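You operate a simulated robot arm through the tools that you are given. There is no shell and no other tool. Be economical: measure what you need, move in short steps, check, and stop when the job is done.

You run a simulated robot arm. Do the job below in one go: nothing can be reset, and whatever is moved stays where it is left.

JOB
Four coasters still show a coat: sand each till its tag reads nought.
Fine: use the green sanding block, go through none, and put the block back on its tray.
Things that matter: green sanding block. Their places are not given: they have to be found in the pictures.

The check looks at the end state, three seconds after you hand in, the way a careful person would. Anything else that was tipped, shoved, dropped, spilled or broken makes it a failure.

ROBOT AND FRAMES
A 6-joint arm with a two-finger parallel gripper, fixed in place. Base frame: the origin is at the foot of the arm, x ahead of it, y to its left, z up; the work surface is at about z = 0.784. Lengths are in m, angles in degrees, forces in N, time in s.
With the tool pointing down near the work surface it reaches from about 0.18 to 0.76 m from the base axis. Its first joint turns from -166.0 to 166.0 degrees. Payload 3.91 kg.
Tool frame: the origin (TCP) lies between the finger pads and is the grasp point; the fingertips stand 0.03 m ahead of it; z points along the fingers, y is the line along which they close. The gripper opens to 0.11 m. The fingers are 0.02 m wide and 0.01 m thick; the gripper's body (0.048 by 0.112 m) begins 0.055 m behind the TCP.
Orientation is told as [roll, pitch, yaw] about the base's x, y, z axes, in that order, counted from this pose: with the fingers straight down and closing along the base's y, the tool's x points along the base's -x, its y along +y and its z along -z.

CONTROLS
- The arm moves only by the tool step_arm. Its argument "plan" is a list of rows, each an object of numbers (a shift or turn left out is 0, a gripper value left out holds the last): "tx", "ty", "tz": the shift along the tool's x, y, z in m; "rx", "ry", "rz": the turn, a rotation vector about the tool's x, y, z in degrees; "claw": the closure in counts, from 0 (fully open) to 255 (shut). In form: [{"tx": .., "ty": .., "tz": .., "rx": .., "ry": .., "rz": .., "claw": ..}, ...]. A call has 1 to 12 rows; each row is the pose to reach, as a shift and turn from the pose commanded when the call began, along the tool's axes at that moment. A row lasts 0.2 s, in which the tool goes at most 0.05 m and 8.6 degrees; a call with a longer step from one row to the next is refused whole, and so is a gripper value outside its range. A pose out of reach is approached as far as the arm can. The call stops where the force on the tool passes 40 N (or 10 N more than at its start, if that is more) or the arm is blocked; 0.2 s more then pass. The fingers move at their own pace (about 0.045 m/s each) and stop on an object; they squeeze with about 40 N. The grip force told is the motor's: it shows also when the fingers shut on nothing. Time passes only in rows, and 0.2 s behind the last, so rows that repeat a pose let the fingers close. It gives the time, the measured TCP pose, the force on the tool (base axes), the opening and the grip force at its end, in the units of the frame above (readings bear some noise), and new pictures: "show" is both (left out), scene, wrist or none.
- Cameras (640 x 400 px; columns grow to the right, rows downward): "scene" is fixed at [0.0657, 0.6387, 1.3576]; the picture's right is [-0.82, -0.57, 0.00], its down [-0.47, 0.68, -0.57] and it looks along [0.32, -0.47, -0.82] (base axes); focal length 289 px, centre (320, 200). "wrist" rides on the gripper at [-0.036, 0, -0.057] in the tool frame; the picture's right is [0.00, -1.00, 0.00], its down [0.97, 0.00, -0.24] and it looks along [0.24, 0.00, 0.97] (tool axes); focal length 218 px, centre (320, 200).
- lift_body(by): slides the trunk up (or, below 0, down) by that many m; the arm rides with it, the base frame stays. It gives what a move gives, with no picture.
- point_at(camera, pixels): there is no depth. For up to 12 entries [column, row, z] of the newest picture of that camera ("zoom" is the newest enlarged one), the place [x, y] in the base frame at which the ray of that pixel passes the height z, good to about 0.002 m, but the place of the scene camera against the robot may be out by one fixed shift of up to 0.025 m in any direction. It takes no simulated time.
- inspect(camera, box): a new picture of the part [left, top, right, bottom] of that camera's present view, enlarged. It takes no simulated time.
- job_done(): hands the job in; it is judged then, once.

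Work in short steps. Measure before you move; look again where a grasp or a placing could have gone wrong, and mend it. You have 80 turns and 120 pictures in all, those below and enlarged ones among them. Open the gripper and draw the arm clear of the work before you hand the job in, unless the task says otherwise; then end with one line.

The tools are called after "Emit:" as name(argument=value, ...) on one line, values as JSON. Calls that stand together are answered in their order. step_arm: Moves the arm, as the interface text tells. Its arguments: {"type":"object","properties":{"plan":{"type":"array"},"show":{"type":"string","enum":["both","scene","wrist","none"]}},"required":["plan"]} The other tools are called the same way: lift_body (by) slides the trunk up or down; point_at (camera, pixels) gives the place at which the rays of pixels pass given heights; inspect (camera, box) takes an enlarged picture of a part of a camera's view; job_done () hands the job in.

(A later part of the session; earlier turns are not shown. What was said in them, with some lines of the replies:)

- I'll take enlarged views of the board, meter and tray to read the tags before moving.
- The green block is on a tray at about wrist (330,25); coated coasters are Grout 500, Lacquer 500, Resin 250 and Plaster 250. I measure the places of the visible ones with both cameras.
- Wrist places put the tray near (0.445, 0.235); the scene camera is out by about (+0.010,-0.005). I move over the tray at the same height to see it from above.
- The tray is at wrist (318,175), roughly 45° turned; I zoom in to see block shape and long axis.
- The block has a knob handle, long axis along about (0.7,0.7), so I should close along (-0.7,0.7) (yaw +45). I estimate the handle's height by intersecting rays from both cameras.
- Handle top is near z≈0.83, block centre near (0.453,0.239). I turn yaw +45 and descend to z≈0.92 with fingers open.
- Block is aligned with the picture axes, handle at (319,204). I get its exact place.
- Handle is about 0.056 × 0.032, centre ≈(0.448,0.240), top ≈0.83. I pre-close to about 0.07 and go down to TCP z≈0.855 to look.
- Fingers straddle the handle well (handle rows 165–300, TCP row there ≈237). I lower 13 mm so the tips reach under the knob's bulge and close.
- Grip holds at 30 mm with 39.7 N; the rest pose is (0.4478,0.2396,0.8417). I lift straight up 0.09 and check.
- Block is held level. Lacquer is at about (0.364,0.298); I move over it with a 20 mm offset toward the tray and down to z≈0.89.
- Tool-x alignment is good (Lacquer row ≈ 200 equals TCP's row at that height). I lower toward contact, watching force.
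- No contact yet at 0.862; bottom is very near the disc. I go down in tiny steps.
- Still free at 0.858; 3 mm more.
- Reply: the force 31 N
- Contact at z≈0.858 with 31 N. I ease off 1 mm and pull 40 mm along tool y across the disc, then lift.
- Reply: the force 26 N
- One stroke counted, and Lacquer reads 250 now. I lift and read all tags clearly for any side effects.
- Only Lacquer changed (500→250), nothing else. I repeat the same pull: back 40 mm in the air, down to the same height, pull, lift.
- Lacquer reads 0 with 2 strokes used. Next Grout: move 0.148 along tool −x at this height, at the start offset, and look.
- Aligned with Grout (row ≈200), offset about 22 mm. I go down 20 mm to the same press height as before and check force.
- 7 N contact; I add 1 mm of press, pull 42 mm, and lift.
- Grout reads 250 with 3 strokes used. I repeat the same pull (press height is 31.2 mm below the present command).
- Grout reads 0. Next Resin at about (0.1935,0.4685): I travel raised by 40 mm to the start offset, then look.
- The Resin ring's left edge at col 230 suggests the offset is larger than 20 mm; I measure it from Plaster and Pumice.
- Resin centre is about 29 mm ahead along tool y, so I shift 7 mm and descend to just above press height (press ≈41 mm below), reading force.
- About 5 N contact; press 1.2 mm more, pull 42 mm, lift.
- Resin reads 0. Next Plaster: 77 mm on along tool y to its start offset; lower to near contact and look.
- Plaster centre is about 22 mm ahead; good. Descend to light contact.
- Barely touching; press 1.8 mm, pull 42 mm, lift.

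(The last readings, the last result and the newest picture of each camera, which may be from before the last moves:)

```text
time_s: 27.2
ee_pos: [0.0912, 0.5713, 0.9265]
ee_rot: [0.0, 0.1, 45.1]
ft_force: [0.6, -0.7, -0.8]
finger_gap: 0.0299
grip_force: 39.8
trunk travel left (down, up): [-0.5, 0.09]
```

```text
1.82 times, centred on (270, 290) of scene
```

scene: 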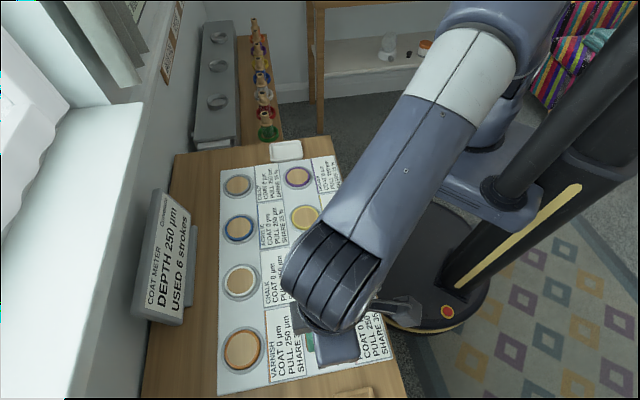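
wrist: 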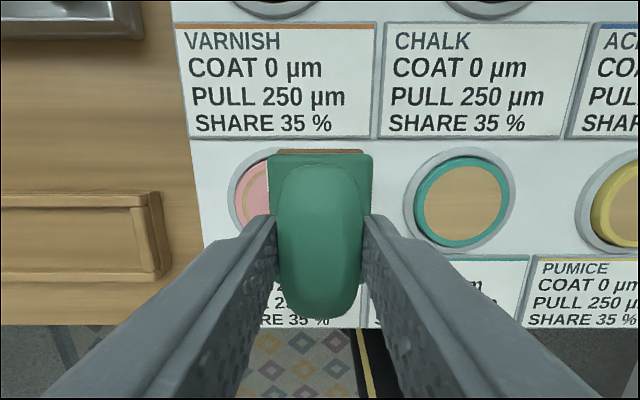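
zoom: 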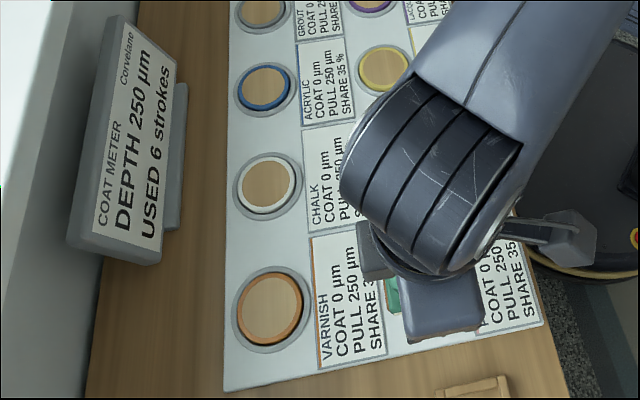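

Plaster's tag reads 0 (6 strokes). Return: by summed commands the tray pose is tx −0.0164, ty −0.487, tz +0.085; I travel at height first.

Emit:
step_arm(plan=[{"ty": -0.03, "tz": -0.01}, {"ty": -0.075, "tz": -0.01}, {"ty": -0.12, "tz": -0.01}, {"ty": -0.165, "tz": -0.01}, {"ty": -0.21, "tz": -0.01}, {"ty": -0.255, "tz": -0.01, "tx": -0.005}, {"ty": -0.3, "tz": -0.01, "tx": -0.01}, {"ty": -0.345, "tz": -0.01, "tx": -0.0164}, {"ty": -0.39, "tz": -0.01, "tx": -0.0164}, {"ty": -0.435, "tz": -0.01, "tx": -0.0164}, {"ty": -0.475, "tz": -0.01, "tx": -0.0164}, {"ty": -0.487, "tz": 0, "tx": -0.0164}], show="both")

Emit:
inspect(camera="scene", box=[220, 90, 348, 190])

Emit:
inspect(camera="scene", box=[130, 160, 410, 400])

```text
time_s: 29.8
ee_pos: [0.4473, 0.2385, 0.9252]
ee_rot: [0.0, 0.0, 45.1]
ft_force: [1.0, -0.8, -0.7]
finger_gap: 0.0303
grip_force: 39.6
trunk travel left (down, up): [-0.5, 0.09]
```

scene: 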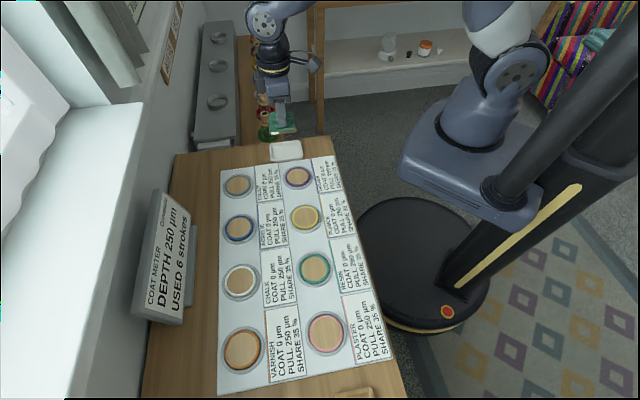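
wrist: 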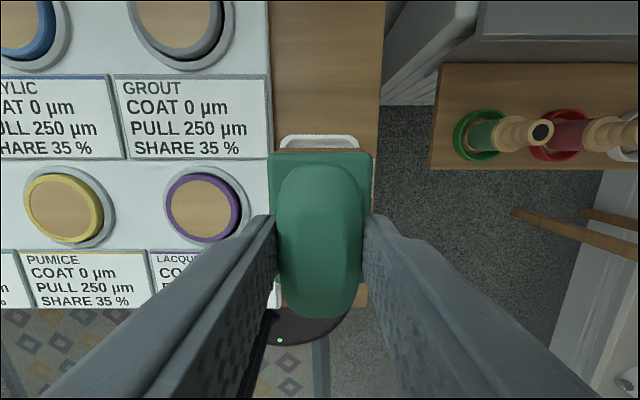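

```text
4.00 times, centred on (284, 140) of scene
```

zoom: 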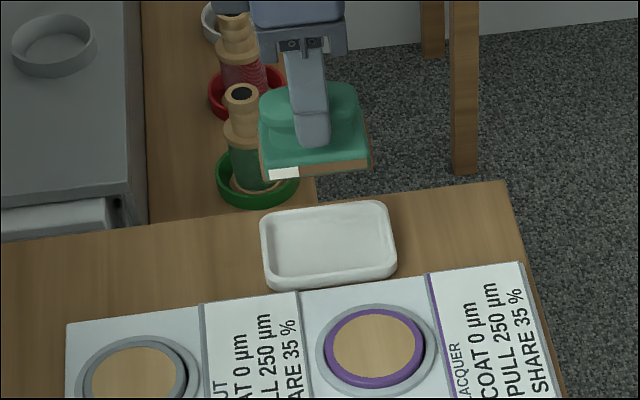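

```text
1.67 times, centred on (270, 280) of scene
```

zoom: 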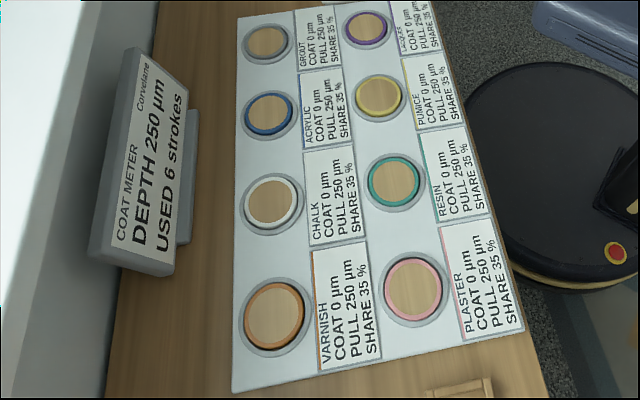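

All eight tags read 0 and the block is over the tray. I lower it to just above the rest height, checking force.

Emit:
step_arm(plan=[{"tz": 0.03}, {"tz": 0.06}, {"tz": 0.075}, {"tz": 0.081}, {"tz": 0.084}], show="scene")

Emit:
inspect(camera="scene", box=[246, 110, 326, 170])

```text
time_s: 31.0
ee_pos: [0.4488, 0.2385, 0.8429]
ee_rot: [-0.1, 0.1, 45.0]
ft_force: [0.4, 0.5, 0.6]
finger_gap: 0.0305
grip_force: 40.1
trunk travel left (down, up): [-0.5, 0.09]
```

scene: 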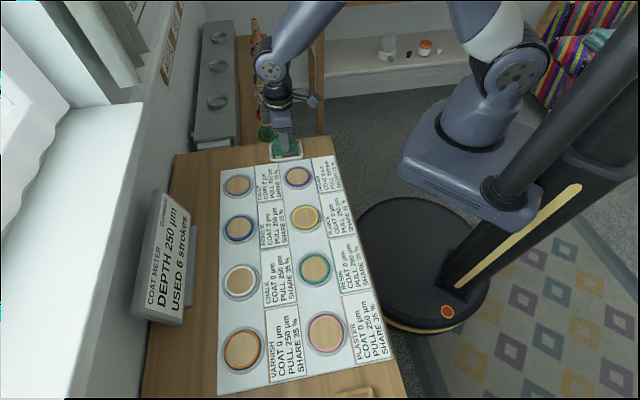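

```text
6.67 times, centred on (286, 140) of scene
```

zoom: 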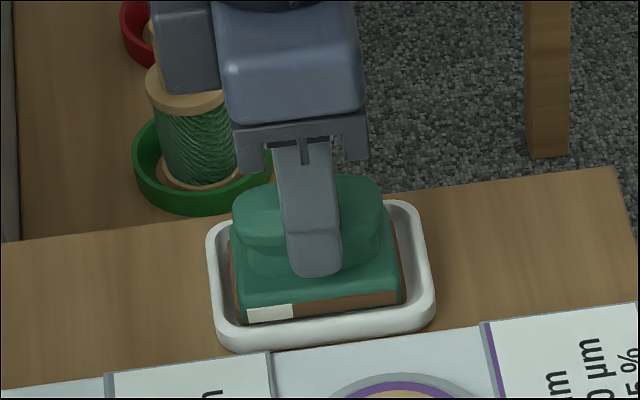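

Block sits inside the tray as before, about 1 mm from the floor. I lower that last millimetre, open to about 70 mm, and rise straight up.

Emit:
step_arm(plan=[{"tz": 0.0015}, {"tz": 0.0015, "claw": 90}, {"tz": 0.0015}, {"tz": 0.0015}, {"tz": 0.0015}, {"tz": -0.02}, {"tz": -0.06}, {"tz": -0.105}, {"tz": -0.15}], show="both")

Emit:
inspect(camera="scene", box=[220, 100, 348, 190])

```text
time_s: 33.0
ee_pos: [0.4456, 0.2399, 0.9957]
ee_rot: [-0.1, 0.1, 45.0]
ft_force: [0.0, -0.3, 0.0]
finger_gap: 0.0715
grip_force: 0.1
trunk travel left (down, up): [-0.5, 0.09]
```

scene: 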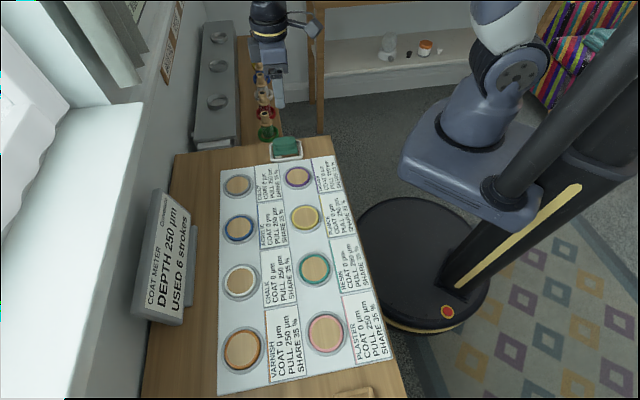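
wrist: 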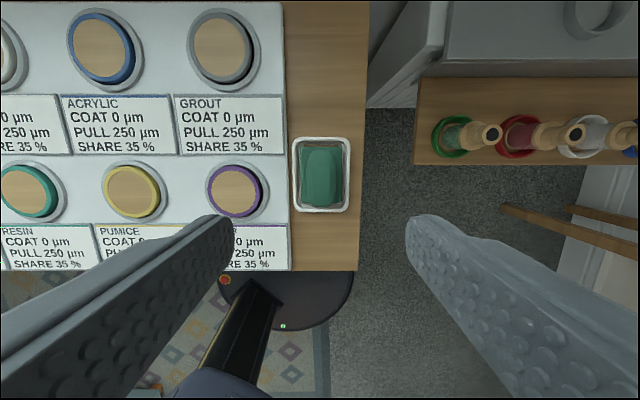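

```text
4.44 times, centred on (284, 145) of scene
```

zoom: 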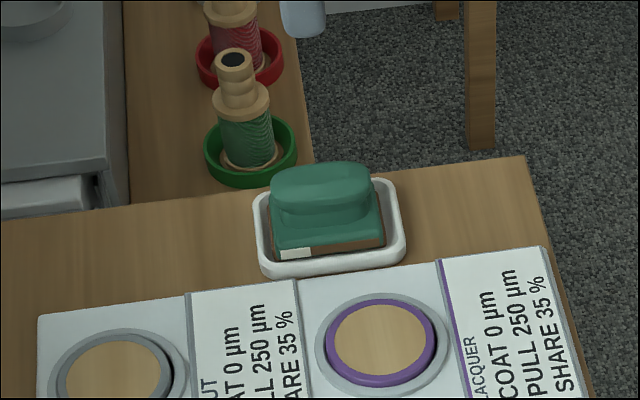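

The block rests in its tray, all tags read 0, and the gripper is clear; I hand in.

Emit:
job_done()

```text
The job is handed in.
```

All four coated coasters (Lacquer, Grout, Resin and Plaster) now read 0 µm after six strokes, none was sanded through, and the green block is back on its tray with the arm clear.
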